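You operate a simulated robot arm through the tools that you are given. There is no shell and no other tool. Be economical: measure what you need, move in short steps, check, and stop when the job is done.

Carry out the task below with a simulated two-armed robot. There is one attempt and no reset: what you move stays moved.

## Task
Grease the red ring nipple till fresh grease shows, holding the greaser steady.
Fine: the stop by the black knob in first and out last; pull the red coupler off and lay it on the walkway by the tail lamp.

It is judged by the outcome, as a careful person would: the job done as asked, and still so three seconds after it is handed in. It fails if anything else is knocked over, pushed out of place, dropped, spilled or broken.

## Robot
Two 7-joint arms with two-finger parallel grippers on one trunk, on a base that drives. Base frame: it is fixed to the floor where the robot stands at the start and does not move with it; the origin is under the middle of the robot, x ahead of it, y to its left, z up. Units: cm, degrees, N and s.
The left shoulder is at the start at [4.4, 15.9, 113.2], the right one opposite. With the tool pointing down near the work surface each hand reaches from about 10 to 66 cm from the robot's upright axis, wherever it stands, measured 20 degrees to its own side. Places, roughly: black belt knob [40, 0, 110]; blue band prop [400, -360, 70]; blue belt knob [380, -470, 180]; blue lamp plug [325, -400, 175]; blue lock pin [425, -400, 75]; blue ring nipple [20, -40, 70]; blue selector lever [40, -10, 70]; green take up knob [30, 20, 100]; grey sliding cover [150, -130, 130]; grey speed knob [50, -10, 110]; guard latch [330, -410, 170]; handrail post [50, 0, 120]; narrow walkway by the tail lamp [110, -120, 80]; orange roller knob [320, -390, 170]; purple port cap [300, -350, 175]; red band prop [350, -400, 70]. Payload 3.91 kg a hand.
The TCP of each hand is the grasp point between the finger pads, 3 cm short of the fingertips. In the tool frame z runs along the fingers and y along their closing line. Largest opening 11 cm; finger width 2, thickness 1; the body of the gripper, 4.8 by 11.2 cm, starts 5.5 cm behind the TCP.
Orientation is told as [roll, pitch, yaw] about the base's x, y, z axes, in that order, counted from this pose: with the fingers straight down and closing along the base's y, the tool's x points along the base's -x, its y along +y and its z along -z.

## Interface
- The arms move only by the tool arm_command. It takes "left_deltas", "right_deltas" or both (then of equal length, played together; a hand with none holds still); each is a list of rows, each a list of 7 numbers: the gripper command, from -1 (shut) to 1 (fully open), values between in proportion, then the shift along the base's x, y, z in units of 50 mm (1.0 is 50 mm), then the turn, a rotation vector about the base's x, y, z in units of 5 degrees (1.0 is 5 degrees). In form: [[grip, dx, dy, dz, rx, ry, rz], ...]. A call has 1 to 10 rows; each row shifts and turns the commanded pose from where the row before left it. A call with a number of a shift or a turn outside -1 to 1 is refused whole. Each row takes 0.2 s and may step no farther than 5 cm and 8.6 degrees from the row before; otherwise, or with a gripper value out of range, the whole call is refused. Where a pose cannot be reached the arm comes as near as it can. A force on the tool above 50 N (or 10 N above the force at the start of the call, whichever is more), or a blocked arm, ends the call early, and 0.2 s more pass. The fingers move at their own pace (about 4.5 cm/s each) and stop on an object; they squeeze with about 34 N. The grip force told is the motor's: it shows also when the fingers shut on nothing. Time passes only in rows, and 0.2 s behind the last, so rows that do not move let the fingers close. The reply holds the time, the measured pose of the TCP, the force on the tool along the base axes, the opening and the grip force, in the units named above and with some noise, with the torque about the TCP (base axes, N m) and any sound that the robot's microphone picked up.
- Cameras (640 x 400 px; columns grow to the right, rows downward): "scene" is now at [10.9, 1.32, 130.17]; the picture's right is [0.22, -0.98, -0.00], its down [-0.54, -0.11, -0.84] and it looks along [0.82, 0.18, -0.55] (base axes); focal length 214 px, centre (320, 200). "left" rides on the left gripper at [7.2, -1.7, -10.3] in its tool frame; the picture's right is [0.23, 0.97, 0.00], its down [-0.76, 0.18, -0.62] and it looks along [-0.61, 0.14, 0.78] (tool axes); focal length 222 px, centre (320, 200). "right" rides on the right gripper at [7.2, 1.7, -10.3] in its tool frame; the picture's right is [-0.23, 0.97, 0.00], its down [-0.76, -0.18, -0.62] and it looks along [-0.61, -0.14, 0.78] (tool axes); focal length 222 px, centre (320, 200). There is no depth. A picture from a camera that has moved, and an enlarged one, comes with that camera's place and axes in the base frame and with its lens.
- grab_frame(camera): a new picture of that camera. The clock stands still meanwhile.
- slide_trunk(by): slides the trunk up (or, below 0, down) by that many cm; the arms and the scene camera ride with it, the base frame stays. It gives what a move gives, with no picture.
- steer(legs): drives the robot by 1 to 6 legs, each [ahead, left, turn to the left] in cm, cm and degrees, along the robot's own axes; the way and the turn of a leg run together, so that a leg with both is an arc; at most 150 cm and 180 degrees a leg. The arms and the cameras ride along, it lands a little off, and it stops where it bumps. It gives what a move gives.
- head_to(pan, tilt): turns the head with the scene camera to pan (to the left, within 80 degrees either way) and tilt (down, from -29 to 69), counted from straight ahead of the robot. It gives what a move gives.
- enlarge(camera, box): a new picture of the part [left, top, right, bottom] of that camera's present view, enlarged. The clock stands still meanwhile.
- close_job(): hands the job in; it is judged then, once.

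Go step by step. Nothing tells you exact positions but the pictures and the camera data: compare them with the known pose of the tool, close in by small moves and look again before you grip or let go. The budget is 120 turns and 108 pictures, counting those below and the enlarged ones. Unless the task says otherwise, let go and move clear before handing in.

The tools are called after ">>>" as a command line: name --argument value ..., lists and objects as JSON in quotes. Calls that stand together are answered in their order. arm_command: Moves the arms, as the interface text tells. Its arguments: {"type":"object","properties":{"left_deltas":{"type":"array"},"right_deltas":{"type":"array"}},"required":[]} The other tools are called the same way: slide_trunk (by) slides the trunk up or down; steer (legs) drives the base; head_to (pan, tilt) turns the head that bears the scene camera; grab_frame (camera) takes a picture; enlarge (camera, box) takes an enlarged picture of a part of a camera's view; close_job () hands the job in.

At the start:

```text
time_s: 0.0
left_tcp_pos: [34.26, -5.37, 130.94]
left_orientation: [0.4, -0.6, 0.1]
left_force: [0.7, 0.0, 0.4]
left_ft_torque: [0.01, 0.0, 0.0]
left_finger_gap: 11.01
left_grasp_force: 0.1
right_tcp_pos: [27.31, -31.55, 122.93]
right_orientation: [0.5, -0.4, 0.0]
right_force: [-0.1, -0.6, 0.1]
right_ft_torque: [0.0, 0.03, 0.02]
right_finger_gap: 10.98
right_grasp_force: 0.0
trunk travel left (down, up): [-35.0, 15.3]
robot x, y, heading: [-0.16, -0.05, 0.1]
head pan, tilt: [12.4, 33.8]
```

scene: 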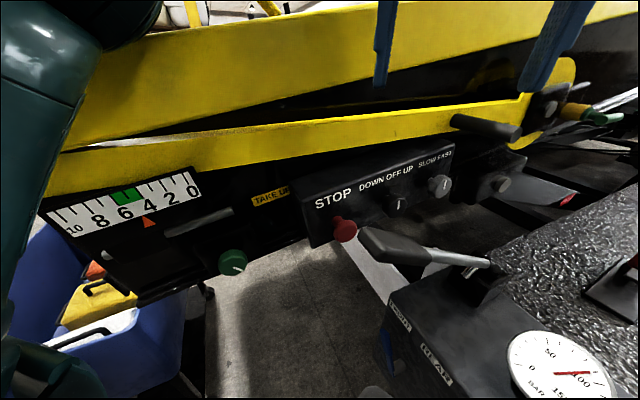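
right: 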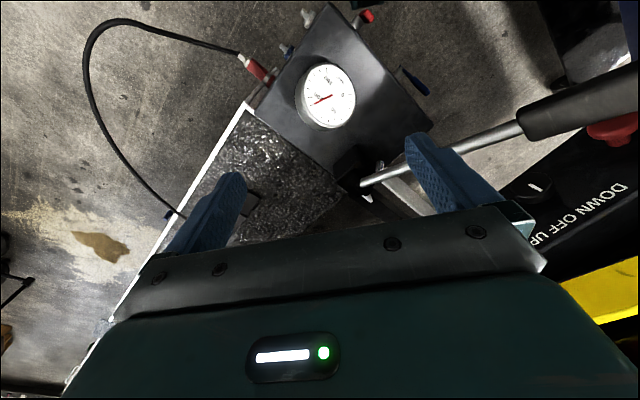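
left: 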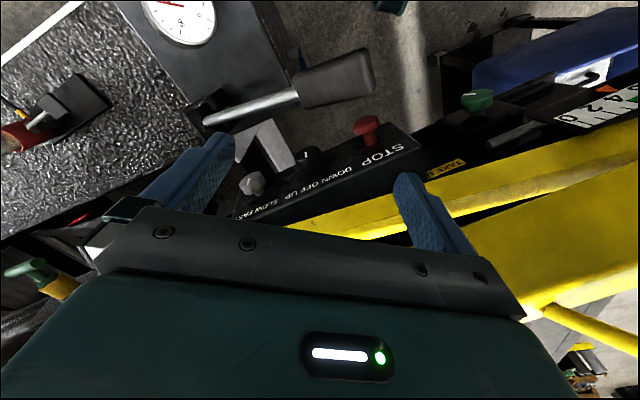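

I see a conveyor panel with a red STOP button next to the black knob, and a greaser box with gauge, hand lever, hose and red coupler to my right. I look around to find the nipples and the walkway.

>>> head_to --pan -40 --tilt 45

>>> grab_frame --camera "scene"

>>> enlarge --camera "right" --box '[200, 0, 480, 175]'

```text
time_s: 1.2
left_tcp_pos: [34.17, -5.36, 130.95]
left_orientation: [0.2, -0.8, 0.0]
left_force: [0.5, -0.2, -0.3]
left_ft_torque: [-0.02, -0.02, 0.0]
left_finger_gap: 11.01
left_grasp_force: 0.0
right_tcp_pos: [27.34, -31.44, 123.05]
right_orientation: [0.5, -0.4, -0.1]
right_force: [-0.1, 0.3, 0.2]
right_ft_torque: [0.04, -0.04, 0.0]
right_finger_gap: 10.99
right_grasp_force: 0.1
trunk travel left (down, up): [-35.0, 15.3]
robot x, y, heading: [0.17, 0.02, -0.1]
head pan, tilt: [-40.0, 45.0]
```

```text
104 pictures are left
camera scene: at [8.54, -5.75, 128.43], right [-0.64, -0.77, -0.01], down [-0.54, 0.46, -0.71], along [0.55, -0.45, -0.71], focal length 214 px, centre (320, 200)
```

scene: 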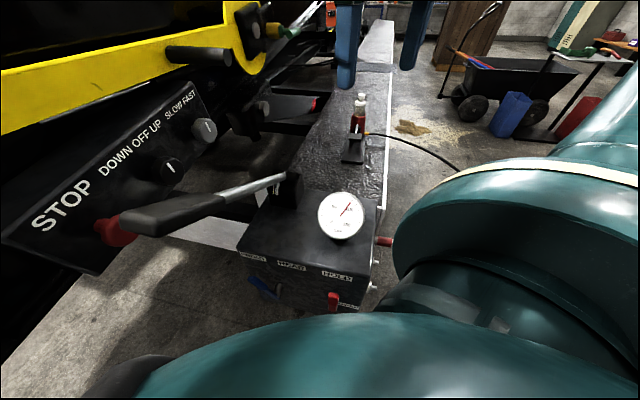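

```text
2.29 times, centred on (340, 88) of right
camera zoom: at [20.1, -29.79, 133.26], right [0.23, 0.97, 0.01], down [0.76, -0.18, 0.63], along [0.61, -0.14, -0.78], focal length 508 px, centre (274, 457)
```

zoom: 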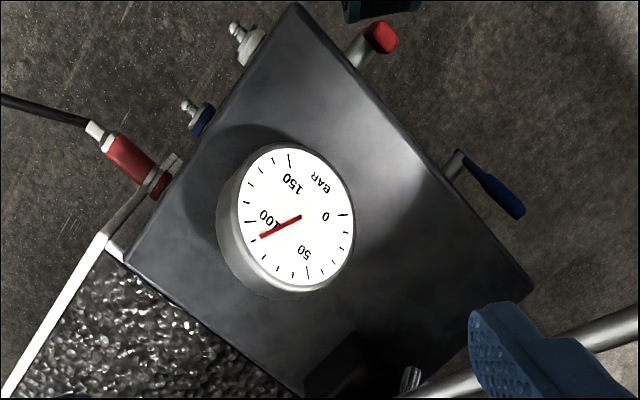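

The black box has three nipples (a red coupler sits on one), a gauge, and two small valves; a gun-like thing stands on the walkway. I zoom on these.

>>> enlarge --camera "scene" --box '[220, 160, 420, 320]'

>>> enlarge --camera "scene" --box '[240, 60, 440, 190]'

>>> enlarge --camera "left" --box '[0, 0, 400, 250]'

>>> enlarge --camera "scene" --box '[0, 60, 240, 280]'

```text
2.50 times, centred on (320, 240) of scene
camera zoom: at [8.54, -5.75, 128.43], right [-0.64, -0.77, -0.01], down [-0.54, 0.46, -0.71], along [0.55, -0.45, -0.71], focal length 536 px, centre (320, 100)
```

zoom: 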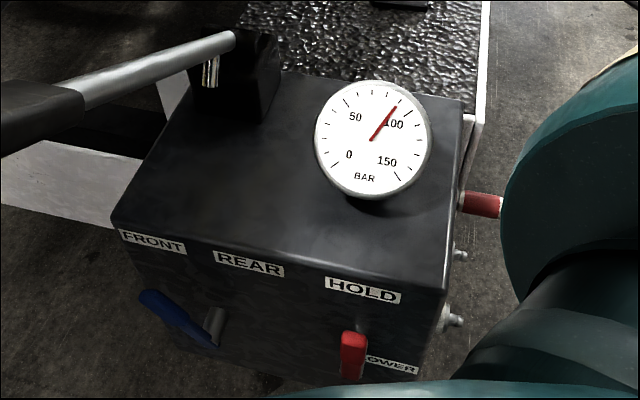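

```text
3.08 times, centred on (340, 125) of scene
camera zoom: at [8.54, -5.75, 128.43], right [-0.64, -0.77, -0.01], down [-0.54, 0.46, -0.71], along [0.55, -0.45, -0.71], focal length 660 px, centre (258, 431)
```

zoom: 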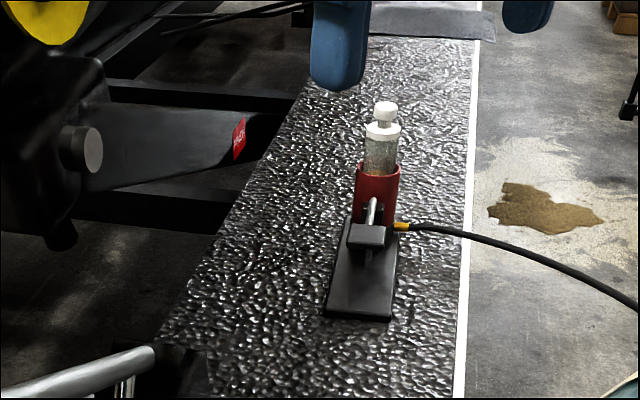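

```text
1.60 times, centred on (200, 125) of left
camera zoom: at [26.88, -7.05, 141.16], right [-0.23, 0.97, 0.0], down [0.75, 0.17, 0.63], along [0.62, 0.15, -0.77], focal length 355 px, centre (512, 320)
```

zoom: 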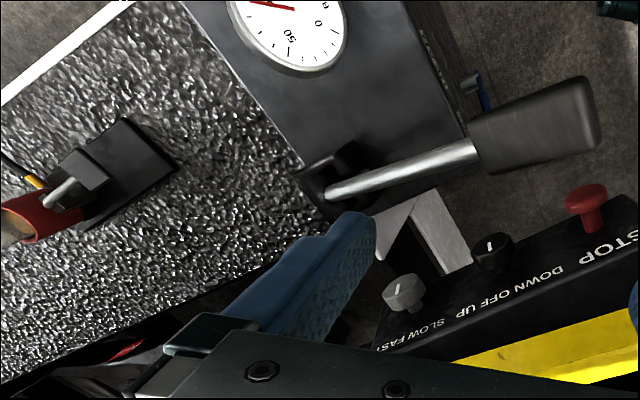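

```text
1.82 times, centred on (120, 170) of scene
camera zoom: at [8.54, -5.75, 128.43], right [-0.64, -0.77, -0.01], down [-0.54, 0.46, -0.71], along [0.55, -0.45, -0.71], focal length 390 px, centre (684, 254)
```

zoom: 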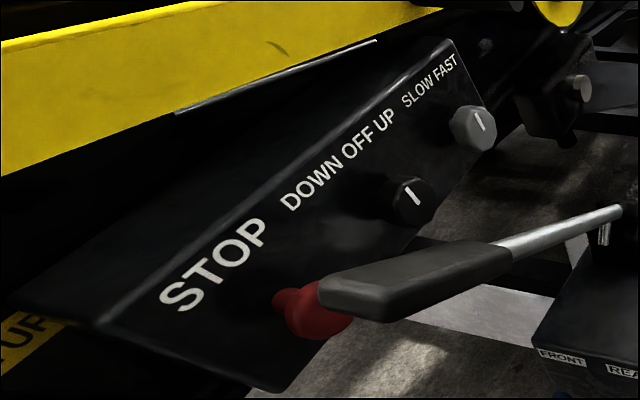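

The stop button's head is about [38, 4, 107]; the jack lever handle ends at roughly [30, 0, 113] close in front of it. The greaser stands on the walkway near [66, -75, 85]. I look farther for the tail lamp and get the button closer.

>>> head_to --pan -48 --tilt 18

>>> grab_frame --camera "scene"

>>> enlarge --camera "scene" --box '[180, 120, 420, 270]'

>>> enlarge --camera "left" --box '[200, 30, 460, 210]'

```text
time_s: 2.1
left_tcp_pos: [34.17, -5.26, 130.96]
left_orientation: [0.4, -0.7, 0.0]
left_force: [-0.2, 0.1, 0.1]
left_ft_torque: [0.0, 0.0, 0.0]
left_finger_gap: 10.99
left_grasp_force: 0.1
right_tcp_pos: [27.32, -31.43, 122.99]
right_orientation: [0.3, -0.4, 0.0]
right_force: [0.1, -0.5, 0.0]
right_ft_torque: [-0.06, 0.03, 0.0]
right_finger_gap: 11.0
right_grasp_force: 0.0
trunk travel left (down, up): [-35.0, 15.3]
robot x, y, heading: [-0.12, 0.18, 0.0]
head pan, tilt: [-48.0, 18.0]
```

```text
98 pictures are left
camera scene: at [8.53, -7.49, 132.6], right [-0.74, -0.67, -0.01], down [-0.2, 0.24, -0.95], along [0.64, -0.7, -0.31], focal length 214 px, centre (320, 200)
```

scene: 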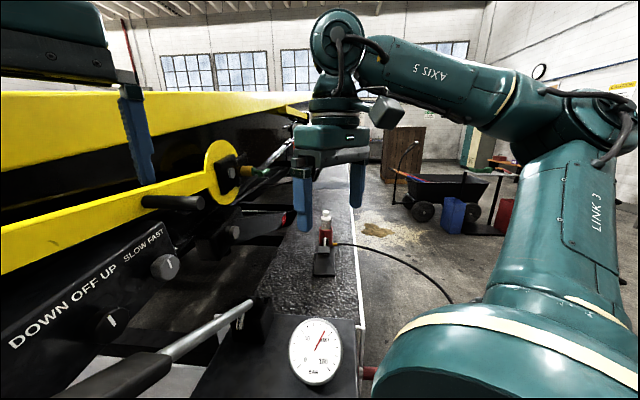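

```text
2.67 times, centred on (300, 195) of scene
camera zoom: at [8.53, -7.49, 132.6], right [-0.74, -0.67, -0.01], down [-0.2, 0.24, -0.95], along [0.64, -0.7, -0.31], focal length 572 px, centre (373, 213)
```

zoom: 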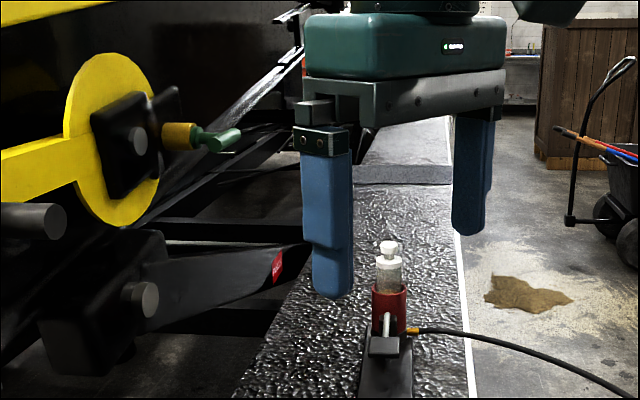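

```text
2.22 times, centred on (330, 120) of left
camera zoom: at [26.89, -7.04, 141.17], right [-0.23, 0.97, 0.0], down [0.75, 0.17, 0.63], along [0.62, 0.15, -0.77], focal length 494 px, centre (298, 378)
```

zoom: 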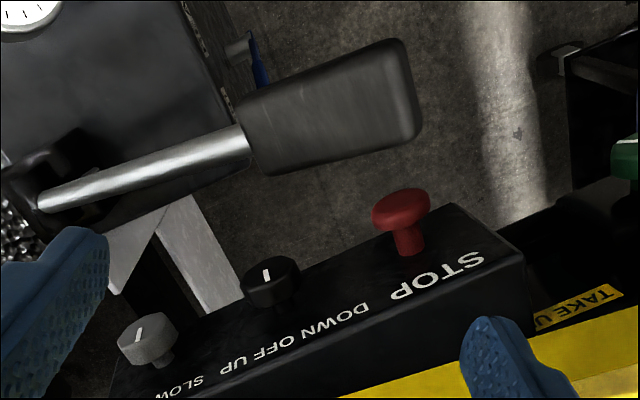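

The stop needs an approach that clears the jack lever, and I'm standing too close for that. I back off a little first.

>>> steer --legs '[[-25, 5, 0]]'

>>> head_to --pan 0 --tilt 35

>>> grab_frame --camera "scene"

```text
time_s: 3.9
left_tcp_pos: [10.52, 0.59, 130.67]
left_orientation: [-0.1, -0.3, 0.4]
left_force: [0.5, 0.5, 0.5]
left_ft_torque: [-0.02, -0.05, 0.0]
left_finger_gap: 10.98
left_grasp_force: 0.0
right_tcp_pos: [3.73, -25.59, 122.83]
right_orientation: [-0.1, 0.0, 0.3]
right_force: [-0.4, 0.1, 0.0]
right_ft_torque: [-0.01, -0.01, -0.02]
right_finger_gap: 10.97
right_grasp_force: 0.1
trunk travel left (down, up): [-35.0, 15.3]
robot x, y, heading: [-24.07, 5.01, 0.4]
head pan, tilt: [-48.0, 18.0]
```

```text
time_s: 5.1
left_tcp_pos: [10.64, 0.52, 130.7]
left_orientation: [0.0, -0.2, 0.5]
left_force: [0.8, 0.0, 0.1]
left_ft_torque: [0.03, 0.02, -0.01]
left_finger_gap: 10.97
left_grasp_force: 0.0
right_tcp_pos: [3.65, -25.65, 122.89]
right_orientation: [-0.1, 0.0, 0.3]
right_force: [-0.3, 0.1, 0.6]
right_ft_torque: [-0.02, 0.0, -0.01]
right_finger_gap: 11.01
right_grasp_force: 0.1
trunk travel left (down, up): [-35.0, 15.3]
robot x, y, heading: [-24.47, 5.21, 0.5]
head pan, tilt: [0.0, 35.0]
```

```text
95 pictures are left
camera scene: at [-12.63, 5.2, 129.88], right [0.01, -1.0, 0.0], down [-0.57, 0.0, -0.82], along [0.82, 0.0, -0.57], focal length 214 px, centre (320, 200)
```

scene: 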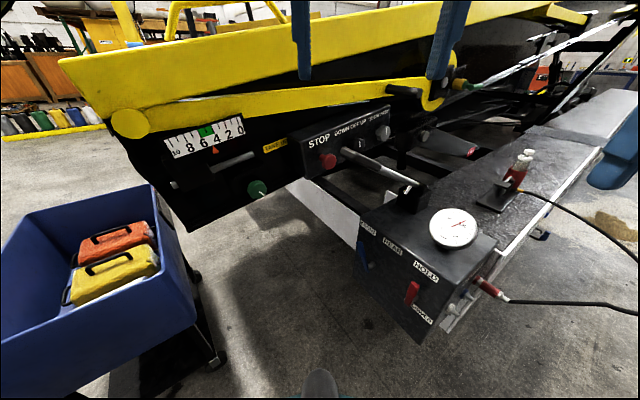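

The view is good from here. I turn the left hand to point forward-down with fingers closed and stacked vertically, clear of everything.

>>> arm_command --left_deltas '[[-1, 0.05, 0.1, 0, 0.393, -0.567, -0.986], [-1, 0.05, 0.1, 0, 0.393, -0.567, -0.986], [-1, 0.05, 0.1, 0, 0.393, -0.567, -0.986], [-1, 0.05, 0.1, 0, 0.393, -0.567, -0.986], [-1, 0.05, 0.1, 0, 0.393, -0.567, -0.986], [-1, 0.05, 0.1, 0, 0.393, -0.567, -0.986], [-1, 0.05, 0.1, 0, 0.393, -0.567, -0.986], [-1, 0.05, 0.1, 0, 0.393, -0.567, -0.986], [-1, 0.05, 0.1, 0, 0.393, -0.567, -0.986], [-1, 0.05, 0.1, 0, 0.393, -0.567, -0.986]]'

>>> arm_command --left_deltas '[[-1, 0.15, 0.05, -0.2, 0.393, -0.567, -0.986], [-1, 0.15, 0.05, -0.2, 0.393, -0.567, -0.986], [-1, 0.15, 0.05, -0.2, 0.393, -0.567, -0.986], [-1, 0.15, 0.05, -0.2, 0.393, -0.567, -0.986], [-1, 0.15, 0.05, -0.2, 0.393, -0.567, -0.986], [-1, 0.15, 0.05, -0.2, 0.393, -0.567, -0.986], [-1, 0.15, 0.05, -0.2, 0.393, -0.567, -0.986], [-1, 0.15, 0.05, -0.2, 0.393, -0.567, -0.986], [-1, 0.15, 0.05, -0.2, 0.393, -0.567, -0.986], [-1, 0.15, 0.05, -0.2, 0.393, -0.567, -0.986]]'

>>> grab_frame --camera "scene"

>>> grab_frame --camera "left"

```text
time_s: 7.3
left_tcp_pos: [13.1, 5.81, 130.78]
left_orientation: [29.7, -16.3, -54.8]
left_force: [0.0, -0.3, 0.8]
left_ft_torque: [-0.01, 0.02, 0.01]
left_finger_gap: 0.02
left_grasp_force: 33.9
right_tcp_pos: [3.83, -25.62, 122.94]
right_orientation: [0.0, 0.0, 0.3]
right_force: [1.1, 0.1, -0.1]
right_ft_torque: [-0.02, 0.01, 0.03]
right_finger_gap: 11.01
right_grasp_force: 0.0
trunk travel left (down, up): [-35.0, 15.3]
robot x, y, heading: [-24.17, 5.02, 0.7]
head pan, tilt: [0.0, 35.0]
```

```text
time_s: 9.5
left_tcp_pos: [17.83, 10.45, 121.83]
left_orientation: [57.6, -5.2, -95.3]
left_force: [0.2, 0.5, -0.2]
left_ft_torque: [-0.03, -0.01, -0.03]
left_finger_gap: 0.0
left_grasp_force: 34.1
left hand out of reach, approached as far as the arm can: row 6, 7, 8, 9, 10
right_tcp_pos: [3.88, -25.44, 122.97]
right_orientation: [-0.1, 0.1, 0.4]
right_force: [1.0, 0.9, -0.3]
right_ft_torque: [-0.04, 0.02, -0.01]
right_finger_gap: 10.99
right_grasp_force: 0.0
trunk travel left (down, up): [-35.0, 15.3]
robot x, y, heading: [-24.52, 5.23, 0.1]
head pan, tilt: [0.0, 35.0]
```

```text
94 pictures are left
camera scene: at [-12.53, 5.37, 129.86], right [0.01, -1.0, 0.0], down [-0.57, 0.0, -0.82], along [0.82, 0.0, -0.57], focal length 214 px, centre (320, 200)
```

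scene: 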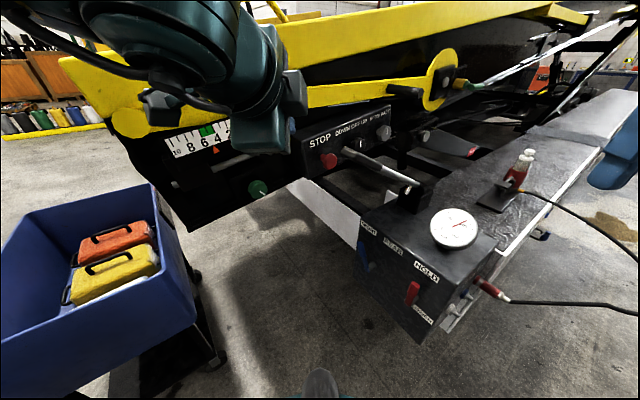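

```text
93 pictures are left
camera left: at [9.07, 18.92, 125.21], right [0.55, 0.25, 0.8], down [-0.49, -0.67, 0.55], along [0.68, -0.7, -0.24], focal length 222 px, centre (320, 200)
```

left: 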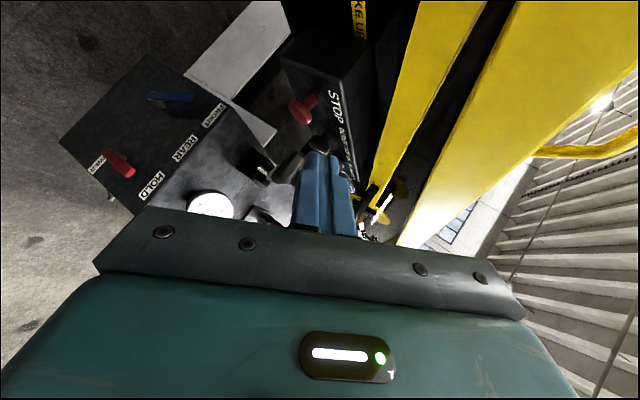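

The left hand is oriented nearly as wanted (pointing forward-down). I move it onto the approach line to the stop and look.

>>> arm_command --left_deltas '[[-1, 0.4, -0.2, -0.37, 0, 0, 0], [-1, 0.4, -0.2, -0.37, 0, 0, 0], [-1, 0.4, -0.2, -0.37, 0, 0, 0], [-1, 0.4, -0.2, -0.37, 0, 0, 0], [-1, 0, 0, 0, 0, 0, 0]]'

>>> grab_frame --camera "left"

>>> grab_frame --camera "scene"

```text
time_s: 10.7
left_tcp_pos: [25.59, 6.28, 114.56]
left_orientation: [57.5, -4.7, -97.9]
left_force: [0.4, -0.2, 0.1]
left_ft_torque: [-0.02, -0.02, -0.02]
left_finger_gap: 0.0
left_grasp_force: 33.7
right_tcp_pos: [3.69, -25.56, 123.01]
right_orientation: [0.0, 0.1, 0.3]
right_force: [0.6, 0.3, -0.5]
right_ft_torque: [0.02, 0.01, 0.04]
right_finger_gap: 10.99
right_grasp_force: 0.1
trunk travel left (down, up): [-35.0, 15.3]
robot x, y, heading: [-24.23, 5.06, 0.4]
head pan, tilt: [0.0, 35.0]
```

```text
92 pictures are left
camera left: at [17.22, 15.12, 118.04], right [0.56, 0.22, 0.8], down [-0.52, -0.65, 0.55], along [0.64, -0.72, -0.25], focal length 222 px, centre (320, 200)
```

left: 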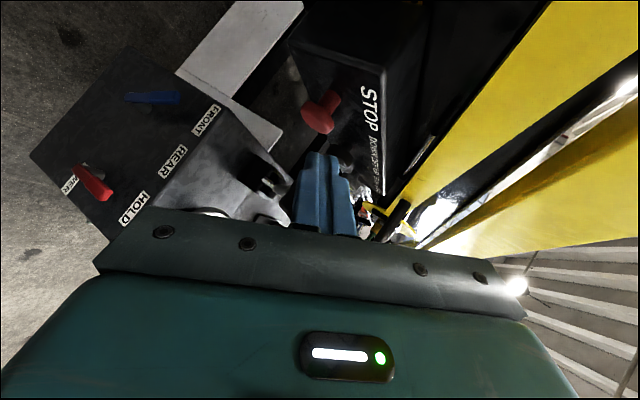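

```text
91 pictures are left
camera scene: at [-12.66, 5.22, 129.88], right [0.01, -1.0, 0.0], down [-0.57, 0.0, -0.82], along [0.82, 0.0, -0.57], focal length 214 px, centre (320, 200)
```

scene: 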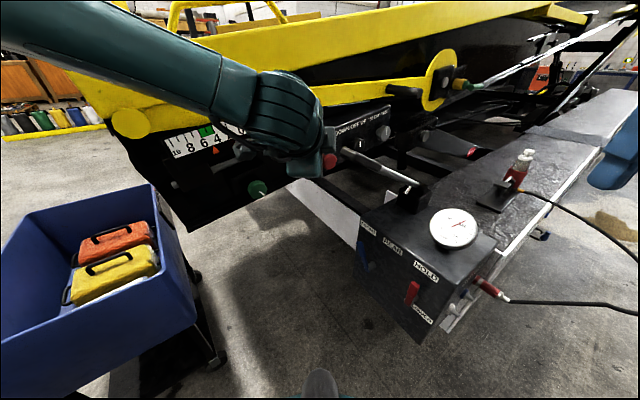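

The stop head is confirmed at about [38, 3.4, 106.8]. I check clearance to the jack handle in an enlargement before pushing.

>>> enlarge --camera "scene" --box '[260, 100, 440, 220]'

>>> enlarge --camera "left" --box '[220, 60, 420, 240]'

```text
3.33 times, centred on (350, 160) of scene
camera zoom: at [-12.66, 5.22, 129.88], right [0.01, -1.0, 0.0], down [-0.57, 0.0, -0.82], along [0.82, 0.0, -0.57], focal length 715 px, centre (220, 333)
```

zoom: 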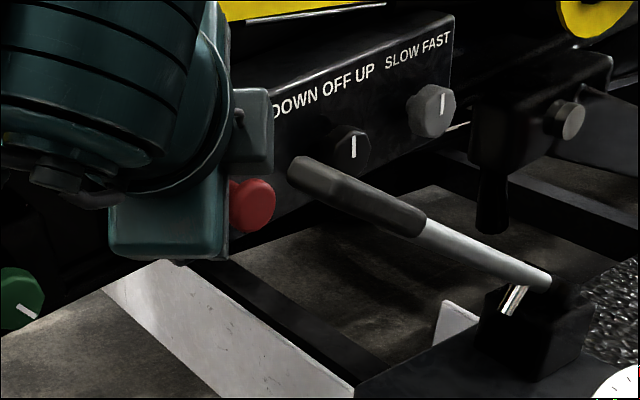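

```text
2.22 times, centred on (320, 150) of left
camera zoom: at [17.22, 15.12, 118.04], right [0.56, 0.22, 0.8], down [-0.52, -0.65, 0.55], along [0.64, -0.72, -0.25], focal length 494 px, centre (320, 311)
```

zoom: 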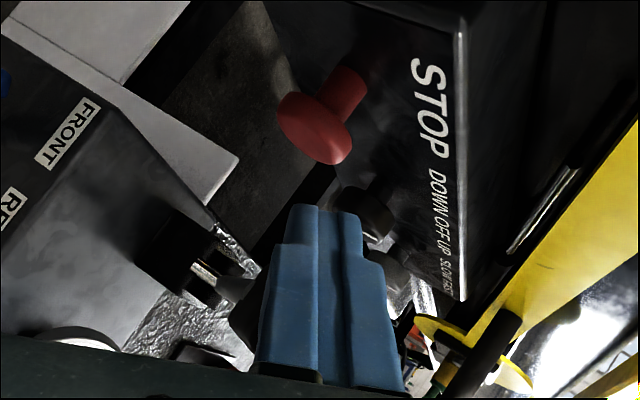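

The approach line looks clear with about a centimetre to spare beside the handle. I close in to just short of the button.

>>> arm_command --left_deltas '[[-1, 0.4, -0.09, -0.3, 0, 0, 0], [-1, 0.4, -0.09, -0.3, 0, 0, 0], [-1, 0.4, -0.09, -0.3, 0, 0, 0], [-1, 0.3, -0.05, -0.3, 0, 0, 0], [-1, 0, 0, 0, 0, 0, 0]]'

>>> enlarge --camera "left" --box '[220, 60, 420, 240]'

>>> enlarge --camera "scene" --box '[260, 100, 440, 220]'

```text
time_s: 11.9
left_tcp_pos: [33.11, 4.54, 108.47]
left_orientation: [57.5, -4.7, -97.8]
left_force: [0.1, -0.9, 0.6]
left_ft_torque: [-0.01, 0.03, 0.0]
left_finger_gap: 0.0
left_grasp_force: 33.5
right_tcp_pos: [3.72, -25.67, 122.99]
right_orientation: [0.1, 0.0, 0.3]
right_force: [-0.1, 0.5, -0.1]
right_ft_torque: [0.0, 0.0, 0.04]
right_finger_gap: 11.01
right_grasp_force: 0.1
trunk travel left (down, up): [-35.0, 15.3]
robot x, y, heading: [-24.35, 5.05, 0.3]
head pan, tilt: [0.0, 35.0]
```

```text
2.22 times, centred on (320, 150) of left
camera zoom: at [24.65, 13.37, 111.93], right [0.56, 0.22, 0.8], down [-0.52, -0.65, 0.54], along [0.64, -0.72, -0.25], focal length 494 px, centre (320, 311)
```

zoom: 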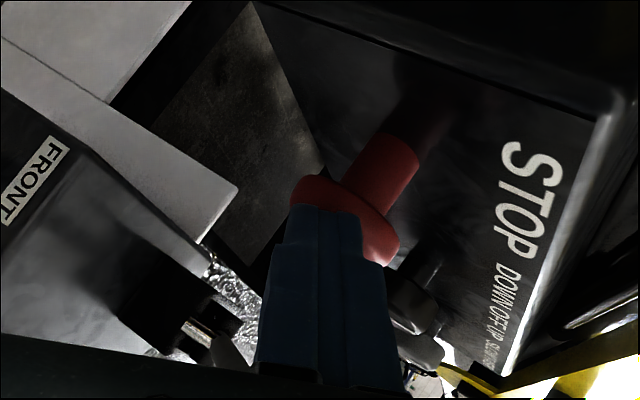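

```text
3.33 times, centred on (350, 160) of scene
camera zoom: at [-12.65, 5.21, 129.88], right [0.01, -1.0, 0.0], down [-0.57, 0.0, -0.82], along [0.82, 0.0, -0.57], focal length 715 px, centre (220, 333)
```

zoom: 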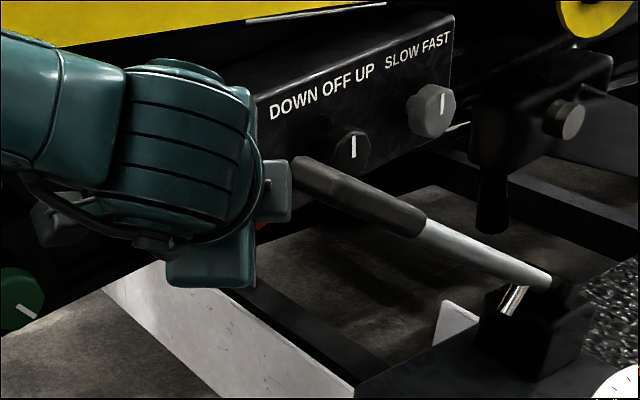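

The closed fingertips are right before the button face. I push along the panel normal in small steps.

>>> arm_command --left_deltas '[[-1, 0.1, 0.05, 0, 0, 0, 0], [-1, 0.08, 0.06, 0, 0, 0, 0], [-1, 0.08, 0.06, 0, 0, 0, 0], [-1, 0.08, 0.06, 0, 0, 0, 0], [-1, 0, 0, 0, 0, 0, 0]]'

>>> enlarge --camera "left" --box '[220, 60, 420, 240]'

```text
time_s: 13.1
left_tcp_pos: [34.45, 5.56, 108.4]
left_orientation: [57.3, -4.5, -98.1]
left_force: [-12.7, -6.9, -3.6]
left_ft_torque: [-0.04, 0.22, -0.21]
left_finger_gap: 0.0
left_grasp_force: 34.1
right_tcp_pos: [3.63, -25.65, 122.95]
right_orientation: [0.0, -0.2, 0.3]
right_force: [0.3, 0.4, 0.2]
right_ft_torque: [0.01, 0.01, 0.0]
right_finger_gap: 11.01
right_grasp_force: 0.0
trunk travel left (down, up): [-35.0, 15.3]
robot x, y, heading: [-24.12, 4.78, 0.2]
head pan, tilt: [0.0, 35.0]
```

```text
2.22 times, centred on (320, 150) of left
camera zoom: at [26.13, 14.37, 111.88], right [0.56, 0.22, 0.8], down [-0.53, -0.65, 0.55], along [0.64, -0.73, -0.25], focal length 494 px, centre (320, 311)
```

zoom: 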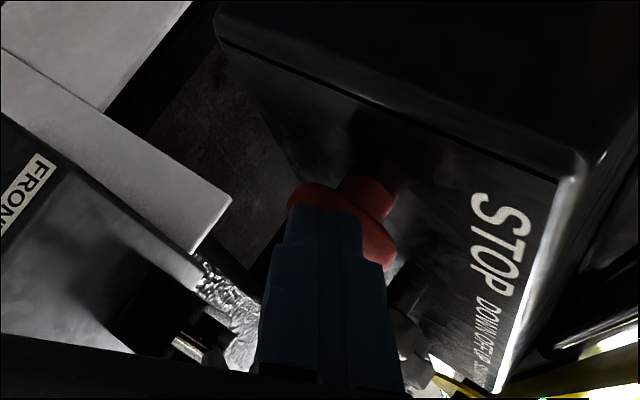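

The button is moving in with about 15 N of resistance. I keep pushing.

>>> arm_command --left_deltas '[[-1, 0.09, 0.05, 0, 0, 0, 0], [-1, 0.09, 0.05, 0, 0, 0, 0], [-1, 0.09, 0.05, 0, 0, 0, 0], [-1, 0.09, 0.05, 0, 0, 0, 0], [-1, 0, 0, 0, 0, 0, 0]]'

>>> enlarge --camera "left" --box '[220, 60, 420, 240]'

```text
time_s: 13.8
left_tcp_pos: [34.55, 5.6, 108.49]
left_orientation: [57.1, -5.0, -99.2]
left_force: [-25.1, 4.1, 10.7]
left_ft_torque: [-0.04, -0.08, -0.02]
left_finger_gap: 0.06
left_grasp_force: 34.0
right_tcp_pos: [3.34, -25.35, 123.12]
right_orientation: [-0.1, -0.3, 0.5]
right_force: [-1.0, -0.1, -0.1]
right_ft_torque: [-0.04, -0.03, 0.0]
right_finger_gap: 11.02
right_grasp_force: 0.0
trunk travel left (down, up): [-35.0, 15.3]
robot x, y, heading: [-24.44, 5.03, 0.2]
head pan, tilt: [0.0, 35.0]
stopped in row 3 (left hand): the force on the tool passed its limit (the readings are from after the stop); the commanded pose is now the measured one
```

```text
2.22 times, centred on (320, 150) of left
camera zoom: at [26.35, 14.61, 111.91], right [0.57, 0.21, 0.8], down [-0.54, -0.64, 0.55], along [0.62, -0.74, -0.25], focal length 494 px, centre (320, 311)
```

zoom: 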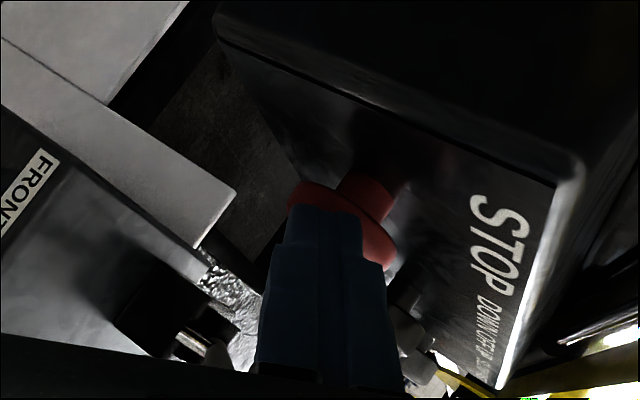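

It hit a hard stop. I back off along the tool and check whether the button stays in.

>>> arm_command --left_deltas '[[-1, -0.2, 0.04, 0.1, 0, 0, 0], [-1, -0.4, 0.1, 0.25, 0, 0, 0], [-1, -0.4, 0.15, 0.25, 0, 0, 0], [-1, -0.4, 0.15, 0.25, 0, 0, 0]]'

>>> enlarge --camera "left" --box '[220, 60, 420, 240]'

>>> enlarge --camera "scene" --box '[260, 100, 440, 220]'

```text
time_s: 14.8
left_tcp_pos: [28.17, 7.89, 112.06]
left_orientation: [56.9, -4.8, -98.8]
left_force: [-0.1, 0.0, 0.4]
left_ft_torque: [0.0, 0.03, -0.01]
left_finger_gap: 0.01
left_grasp_force: 34.2
right_tcp_pos: [3.64, -25.67, 123.14]
right_orientation: [0.0, 0.0, 0.4]
right_force: [-0.5, -0.3, -0.4]
right_ft_torque: [0.02, 0.01, 0.01]
right_finger_gap: 10.98
right_grasp_force: 0.0
trunk travel left (down, up): [-35.0, 15.3]
robot x, y, heading: [-24.31, 4.97, 0.3]
head pan, tilt: [0.0, 35.0]
```

```text
2.22 times, centred on (320, 150) of left
camera zoom: at [19.85, 16.84, 115.64], right [0.57, 0.21, 0.79], down [-0.53, -0.64, 0.55], along [0.63, -0.74, -0.26], focal length 494 px, centre (320, 311)
```

zoom: 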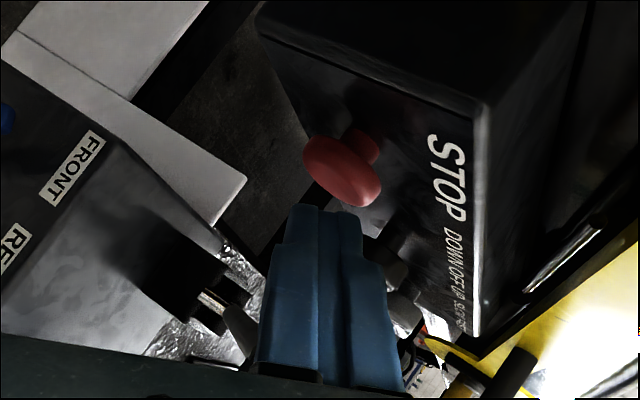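

```text
3.33 times, centred on (350, 160) of scene
camera zoom: at [-12.73, 5.2, 129.88], right [0.01, -1.0, 0.0], down [-0.57, 0.0, -0.82], along [0.82, 0.0, -0.57], focal length 715 px, centre (220, 333)
```

zoom: 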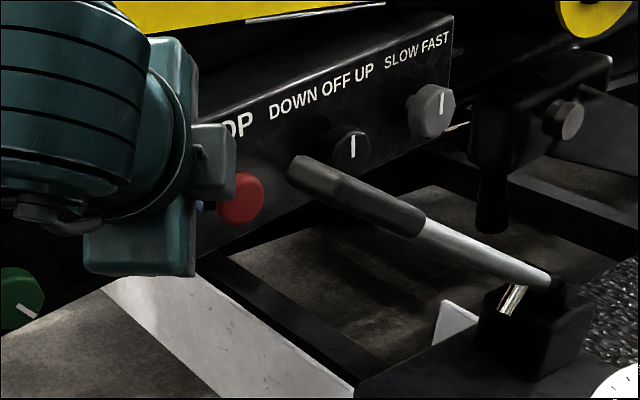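

The button stays in. Next I study the greaser and coupler closely from here.

>>> enlarge --camera "scene" --box '[450, 130, 570, 230]'

>>> enlarge --camera "scene" --box '[340, 190, 560, 345]'

>>> enlarge --camera "scene" --box '[440, 0, 640, 130]'

```text
4.00 times, centred on (510, 180) of scene
camera zoom: at [-12.73, 5.2, 129.88], right [0.01, -1.0, 0.0], down [-0.57, 0.0, -0.82], along [0.82, 0.0, -0.57], focal length 858 px, centre (-440, 280)
```

zoom: 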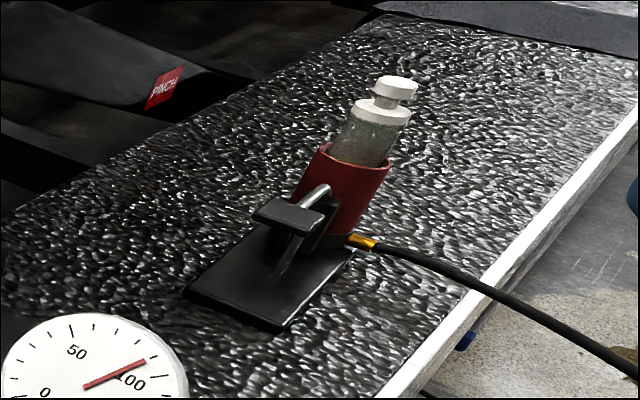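

```text
2.58 times, centred on (450, 268) of scene
camera zoom: at [-12.73, 5.2, 129.88], right [0.01, -1.0, 0.0], down [-0.57, 0.0, -0.82], along [0.82, 0.0, -0.57], focal length 554 px, centre (-16, 26)
```

zoom: 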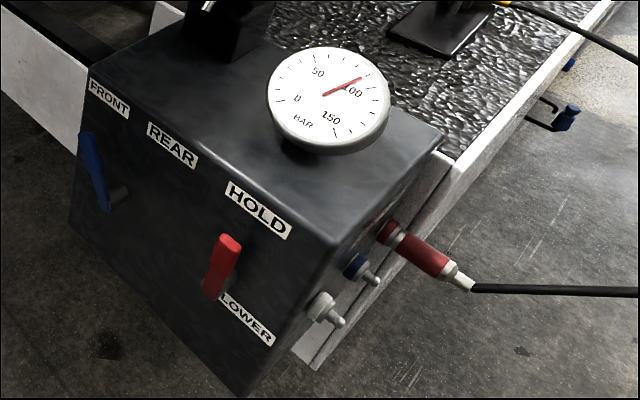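

```text
3.08 times, centred on (540, 65) of scene
camera zoom: at [-12.73, 5.2, 129.88], right [0.01, -1.0, 0.0], down [-0.57, 0.0, -0.82], along [0.82, 0.0, -0.57], focal length 660 px, centre (-357, 615)
```

zoom: 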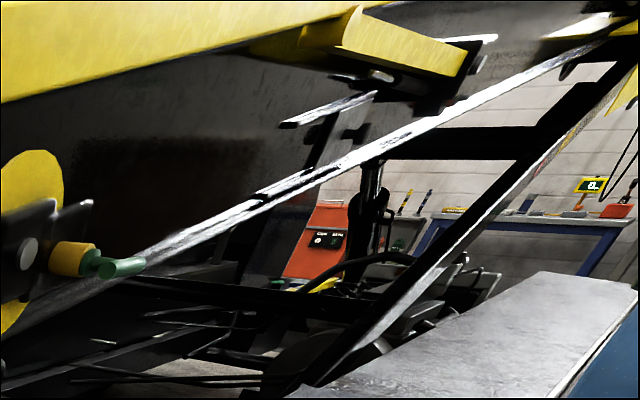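

The red coupler is on the red-ring nipple; the greaser has a press pad and stands about [62, -69, 78]. Before driving round to the open side I look where the hose lies.

>>> head_to --pan -58 --tilt 30

>>> grab_frame --camera "scene"

>>> grab_frame --camera "right"

```text
time_s: 16.0
left_tcp_pos: [28.2, 7.81, 111.92]
left_orientation: [56.8, -4.7, -98.8]
left_force: [0.3, -0.9, 0.0]
left_ft_torque: [0.0, 0.01, 0.01]
left_finger_gap: 0.02
left_grasp_force: 33.9
right_tcp_pos: [3.67, -25.64, 123.0]
right_orientation: [0.0, 0.0, 0.3]
right_force: [-0.9, -0.6, -0.4]
right_ft_torque: [-0.02, -0.04, -0.01]
right_finger_gap: 11.02
right_grasp_force: 0.1
trunk travel left (down, up): [-35.0, 15.3]
robot x, y, heading: [-24.25, 4.95, 0.4]
head pan, tilt: [-58.0, 30.0]
```

```text
79 pictures are left
camera scene: at [-16.66, -2.49, 130.65], right [-0.84, -0.54, 0.0], down [-0.27, 0.42, -0.87], along [0.46, -0.73, -0.5], focal length 214 px, centre (320, 200)
```

scene: 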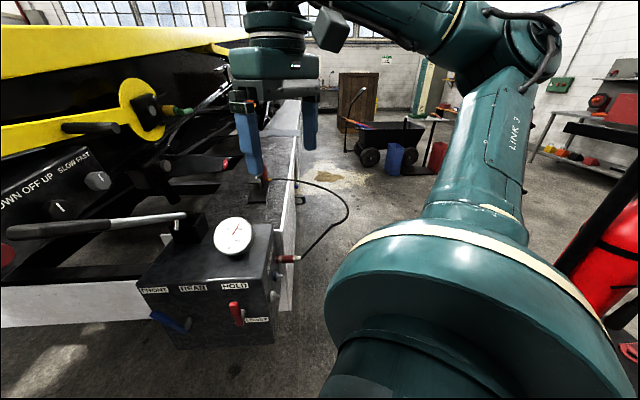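

```text
78 pictures are left
camera right: at [-3.5, -23.98, 133.29], right [0.22, 0.98, 0.0], down [0.76, -0.17, 0.62], along [0.61, -0.14, -0.78], focal length 222 px, centre (320, 200)
```

right: 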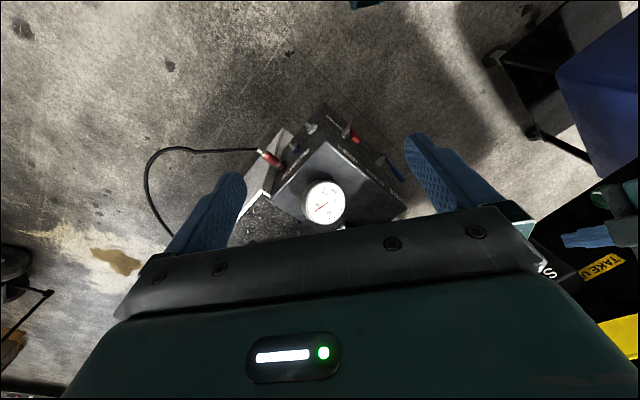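

The hose loops out about 32 cm from the walkway edge at z≈75, so I'll stand beyond it. First I withdraw the left hand and turn it back to pointing down.

>>> arm_command --left_deltas '[[-1, -0.6, 0.1, 0.4, 0, 0, 0], [-1, -0.6, 0.1, 0.4, 0, 0, 0], [-1, -0.3, 0.05, 0.3, -0.419, 0.573, 0.97], [-1, -0.3, 0.05, 0.3, -0.419, 0.573, 0.97], [-1, -0.3, 0.05, 0.3, -0.419, 0.573, 0.97], [-1, -0.3, 0, 0.3, -0.419, 0.573, 0.97], [-1, -0.2, 0, 0.2, -0.419, 0.573, 0.97], [-1, 0, 0, 0.1, -0.419, 0.573, 0.97], [-1, 0, 0, 0.1, -0.419, 0.573, 0.97], [-1, 0, 0, 0.1, -0.419, 0.573, 0.97]]'

>>> arm_command --left_deltas '[[-1, 0, 0, 0, -0.419, 0.573, 0.97], [-1, 0, 0, 0, -0.419, 0.573, 0.97], [-1, 0, 0, 0, -0.419, 0.573, 0.97], [-1, 0, 0, 0, -0.419, 0.573, 0.97], [-1, 0, 0, 0, -0.419, 0.573, 0.97], [-1, 0, 0, 0, -0.419, 0.573, 0.97], [-1, 0, 0, 0, -0.419, 0.573, 0.97], [-1, 0, 0, 0, -0.419, 0.573, 0.97], [-1, 0, 0, 0, -0.419, 0.573, 0.97], [-1, 0, 0, 0, -0.419, 0.573, 0.97]]'

```text
time_s: 18.2
left_tcp_pos: [14.94, 9.69, 124.85]
left_orientation: [30.8, -15.7, -54.4]
left_force: [0.8, 1.2, 0.3]
left_ft_torque: [-0.04, 0.02, 0.01]
left_finger_gap: 0.0
left_grasp_force: 33.8
right_tcp_pos: [3.8, -25.65, 122.93]
right_orientation: [0.0, 0.0, 0.3]
right_force: [0.1, -0.4, 0.2]
right_ft_torque: [0.01, 0.01, 0.0]
right_finger_gap: 11.03
right_grasp_force: 0.0
trunk travel left (down, up): [-35.0, 15.3]
robot x, y, heading: [-24.36, 4.95, 0.2]
head pan, tilt: [-58.0, 30.0]
```

```text
time_s: 20.4
left_tcp_pos: [15.08, 9.68, 124.83]
left_orientation: [-0.1, 0.1, 0.0]
left_force: [0.0, 0.2, 0.3]
left_ft_torque: [0.02, -0.01, 0.02]
left_finger_gap: 0.0
left_grasp_force: 34.1
right_tcp_pos: [3.72, -25.62, 122.97]
right_orientation: [0.0, 0.1, 0.3]
right_force: [0.2, 0.3, 0.3]
right_ft_torque: [-0.03, 0.0, 0.0]
right_finger_gap: 10.98
right_grasp_force: 0.1
trunk travel left (down, up): [-35.0, 15.3]
robot x, y, heading: [-24.71, 5.01, 0.5]
head pan, tilt: [-58.0, 30.0]
```

Left hand is back to vertical. I check for obstacles to my right (a red extinguisher showed at the edge) before driving that way.

>>> head_to --pan -80 --tilt 30

>>> grab_frame --camera "scene"

```text
time_s: 21.3
left_tcp_pos: [15.16, 9.65, 124.62]
left_orientation: [0.0, 0.1, -0.2]
left_force: [-0.3, -1.0, 0.0]
left_ft_torque: [0.0, 0.0, 0.0]
left_finger_gap: 0.01
left_grasp_force: 34.1
right_tcp_pos: [3.75, -25.62, 123.06]
right_orientation: [-0.1, 0.0, 0.4]
right_force: [-0.5, -0.5, -0.3]
right_ft_torque: [-0.05, 0.0, 0.02]
right_finger_gap: 10.98
right_grasp_force: 0.1
trunk travel left (down, up): [-35.0, 15.3]
robot x, y, heading: [-24.58, 4.88, 0.5]
head pan, tilt: [-80.0, 30.0]
```

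```text
77 pictures are left
camera scene: at [-19.87, -3.75, 130.66], right [-0.98, -0.18, 0.0], down [-0.09, 0.49, -0.87], along [0.16, -0.85, -0.5], focal length 214 px, centre (320, 200)
```

scene: 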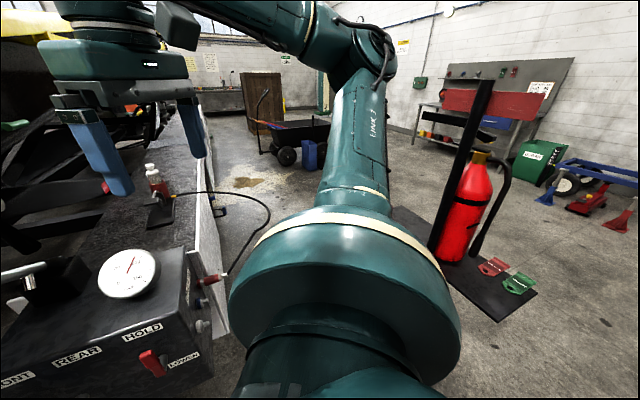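

The stand with the red cylinder is well off my path. I drive around outside the hose loop to beyond the greaser and turn to face it.

>>> steer --legs '[[12, -100, 0], [27, -30, 0], [30, 2, 0], [0, 0, 74]]'

>>> head_to --pan 10 --tilt 45

>>> grab_frame --camera "scene"

```text
time_s: 33.5
left_tcp_pos: [47.51, -85.67, 124.67]
left_orientation: [-0.1, -0.1, 73.6]
left_force: [-0.1, -0.1, -0.1]
left_ft_torque: [-0.01, 0.01, 0.0]
left_finger_gap: 0.0
left_grasp_force: 33.9
right_tcp_pos: [78.18, -106.48, 123.01]
right_orientation: [0.1, -0.1, 73.9]
right_force: [-0.3, 0.0, 0.6]
right_ft_torque: [0.02, 0.0, -0.03]
right_finger_gap: 10.99
right_grasp_force: 0.1
trunk travel left (down, up): [-35.0, 15.3]
robot x, y, heading: [40.98, -125.08, 73.8]
head pan, tilt: [-80.0, 30.0]
```

```text
time_s: 35.2
left_tcp_pos: [47.54, -85.55, 124.74]
left_orientation: [-0.2, 0.0, 73.6]
left_force: [0.1, 0.0, -1.0]
left_ft_torque: [0.01, 0.01, 0.02]
left_finger_gap: 0.02
left_grasp_force: 34.4
right_tcp_pos: [78.1, -106.34, 122.86]
right_orientation: [0.0, 0.0, 74.0]
right_force: [0.2, 0.4, 0.9]
right_ft_torque: [0.01, 0.02, -0.03]
right_finger_gap: 11.01
right_grasp_force: 0.0
trunk travel left (down, up): [-35.0, 15.3]
robot x, y, heading: [40.61, -124.85, 73.9]
head pan, tilt: [10.0, 45.0]
```

```text
76 pictures are left
camera scene: at [42.44, -113.86, 128.39], right [0.99, -0.1, 0.0], down [-0.07, -0.7, -0.71], along [0.07, 0.7, -0.71], focal length 214 px, centre (320, 200)
```

scene: 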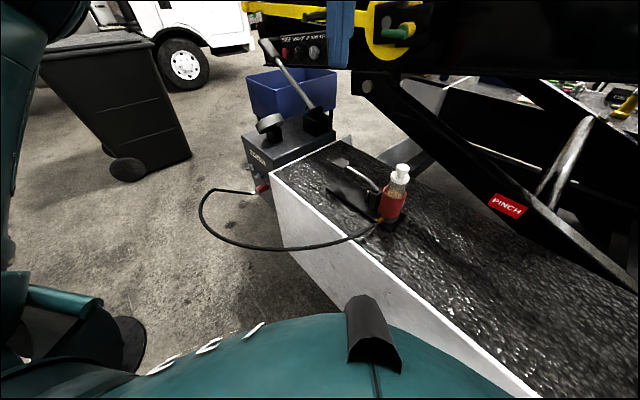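

I'm in place; the greaser's red body is at about [66.5, -75, 86]. I zoom in on it.

>>> enlarge --camera "scene" --box '[320, 140, 440, 240]'

>>> grab_frame --camera "left"

```text
4.00 times, centred on (380, 190) of scene
camera zoom: at [42.44, -113.86, 128.39], right [0.99, -0.1, 0.0], down [-0.07, -0.7, -0.71], along [0.07, 0.7, -0.71], focal length 858 px, centre (80, 240)
```

zoom: 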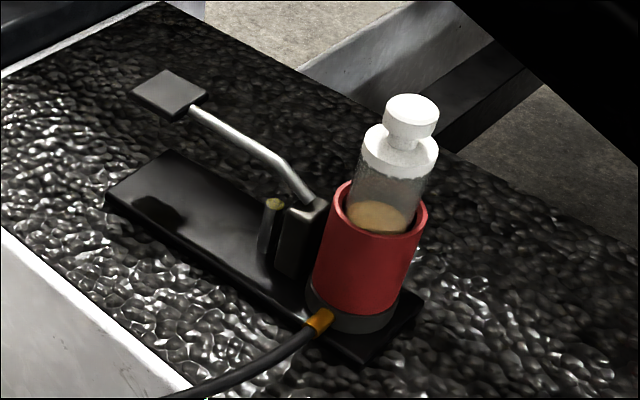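

```text
74 pictures are left
camera left: at [47.16, -92.97, 135.03], right [-1.0, 0.06, 0.0], down [0.04, 0.78, 0.62], along [0.04, 0.62, -0.78], focal length 222 px, centre (320, 200)
```

left: 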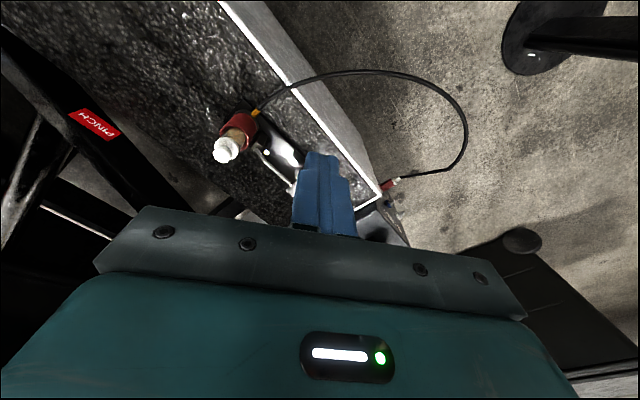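

The pump has a square press pad at about [55, -62, 90.6] and a red cup body ~7 cm wide. I bring the right hand in tilted, closing horizontally, to hold the red cup.

>>> arm_command --right_deltas '[[1, -0.2, 0.1, -0.3, 0.897, -0.215, 0.08], [1, -0.2, 0.1, -0.3, 0.897, -0.215, 0.08], [1, -0.2, 0.1, -0.3, 0.897, -0.215, 0.08], [1, -0.2, 0.1, -0.3, 0.897, -0.215, 0.08], [1, -0.2, 0.1, -0.3, 0.897, -0.215, 0.08], [1, -0.2, 0.1, -0.3, 0.897, -0.215, 0.08], [1, -0.2, 0.2, -0.3, 0.897, -0.215, 0.08], [1, -0.2, 0.2, -0.3, 0.897, -0.215, 0.08], [1, -0.2, 0.2, -0.3, 0.897, -0.215, 0.08], [1, -0.2, 0.2, -0.3, 0.897, -0.215, 0.08]]'

>>> arm_command --right_deltas '[[1, -0.2, 0.2, -0.3, 0.897, -0.215, 0.08], [1, -0.2, 0.2, -0.3, 0.897, -0.215, 0.08], [1, 0, 0.2, -0.3, 0.897, -0.215, 0.08], [1, 0, 0, -0.4, 0, 0, 0], [1, 0, 0, 0, 0, 0, 0]]'

>>> grab_frame --camera "right"

>>> grab_frame --camera "scene"

```text
time_s: 37.4
left_tcp_pos: [47.5, -85.61, 124.7]
left_orientation: [0.0, 0.0, 73.6]
left_force: [-0.3, -0.1, -0.3]
left_ft_torque: [-0.01, -0.05, -0.01]
left_finger_gap: 0.01
left_grasp_force: 33.9
right_tcp_pos: [69.24, -94.19, 112.52]
right_orientation: [0.6, -46.1, 78.1]
right_force: [0.0, -0.5, 0.2]
right_ft_torque: [0.02, 0.0, 0.03]
right_finger_gap: 11.0
right_grasp_force: 0.0
right hand out of reach, approached as far as the arm can: row 7, 8, 9, 10
trunk travel left (down, up): [-35.0, 15.3]
robot x, y, heading: [40.97, -125.04, 74.0]
head pan, tilt: [10.0, 45.0]
```

```text
time_s: 38.6
left_tcp_pos: [47.48, -85.69, 124.64]
left_orientation: [-0.1, 0.0, 73.5]
left_force: [0.5, 0.1, -0.2]
left_ft_torque: [0.03, 0.02, 0.02]
left_finger_gap: 0.0
left_grasp_force: 34.1
right_tcp_pos: [67.37, -87.72, 107.13]
right_orientation: [-0.5, -60.0, 80.0]
right_force: [0.1, -1.2, 0.5]
right_ft_torque: [0.03, 0.01, -0.03]
right_finger_gap: 10.99
right_grasp_force: 0.1
right hand out of reach, approached as far as the arm can: row 1, 2, 3, 4
trunk travel left (down, up): [-35.0, 15.3]
robot x, y, heading: [40.57, -125.02, 73.7]
head pan, tilt: [10.0, 45.0]
```

```text
73 pictures are left
camera right: at [63.55, -99.78, 106.08], right [-0.94, 0.29, 0.19], down [0.14, -0.19, 0.97], along [0.32, 0.94, 0.13], focal length 222 px, centre (320, 200)
```

right: 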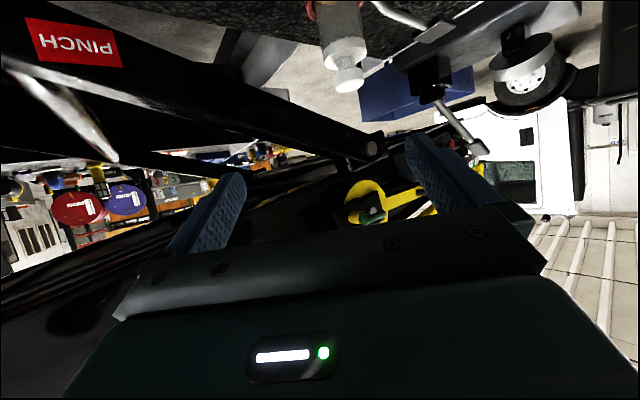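

```text
72 pictures are left
camera scene: at [42.43, -113.87, 128.4], right [0.99, -0.1, 0.0], down [-0.07, -0.7, -0.71], along [0.07, 0.7, -0.71], focal length 214 px, centre (320, 200)
```

scene: 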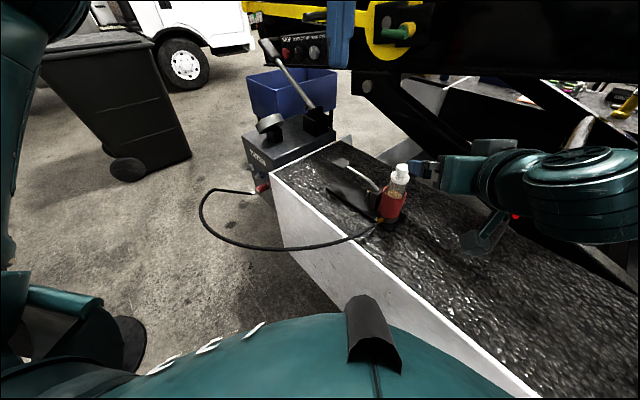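

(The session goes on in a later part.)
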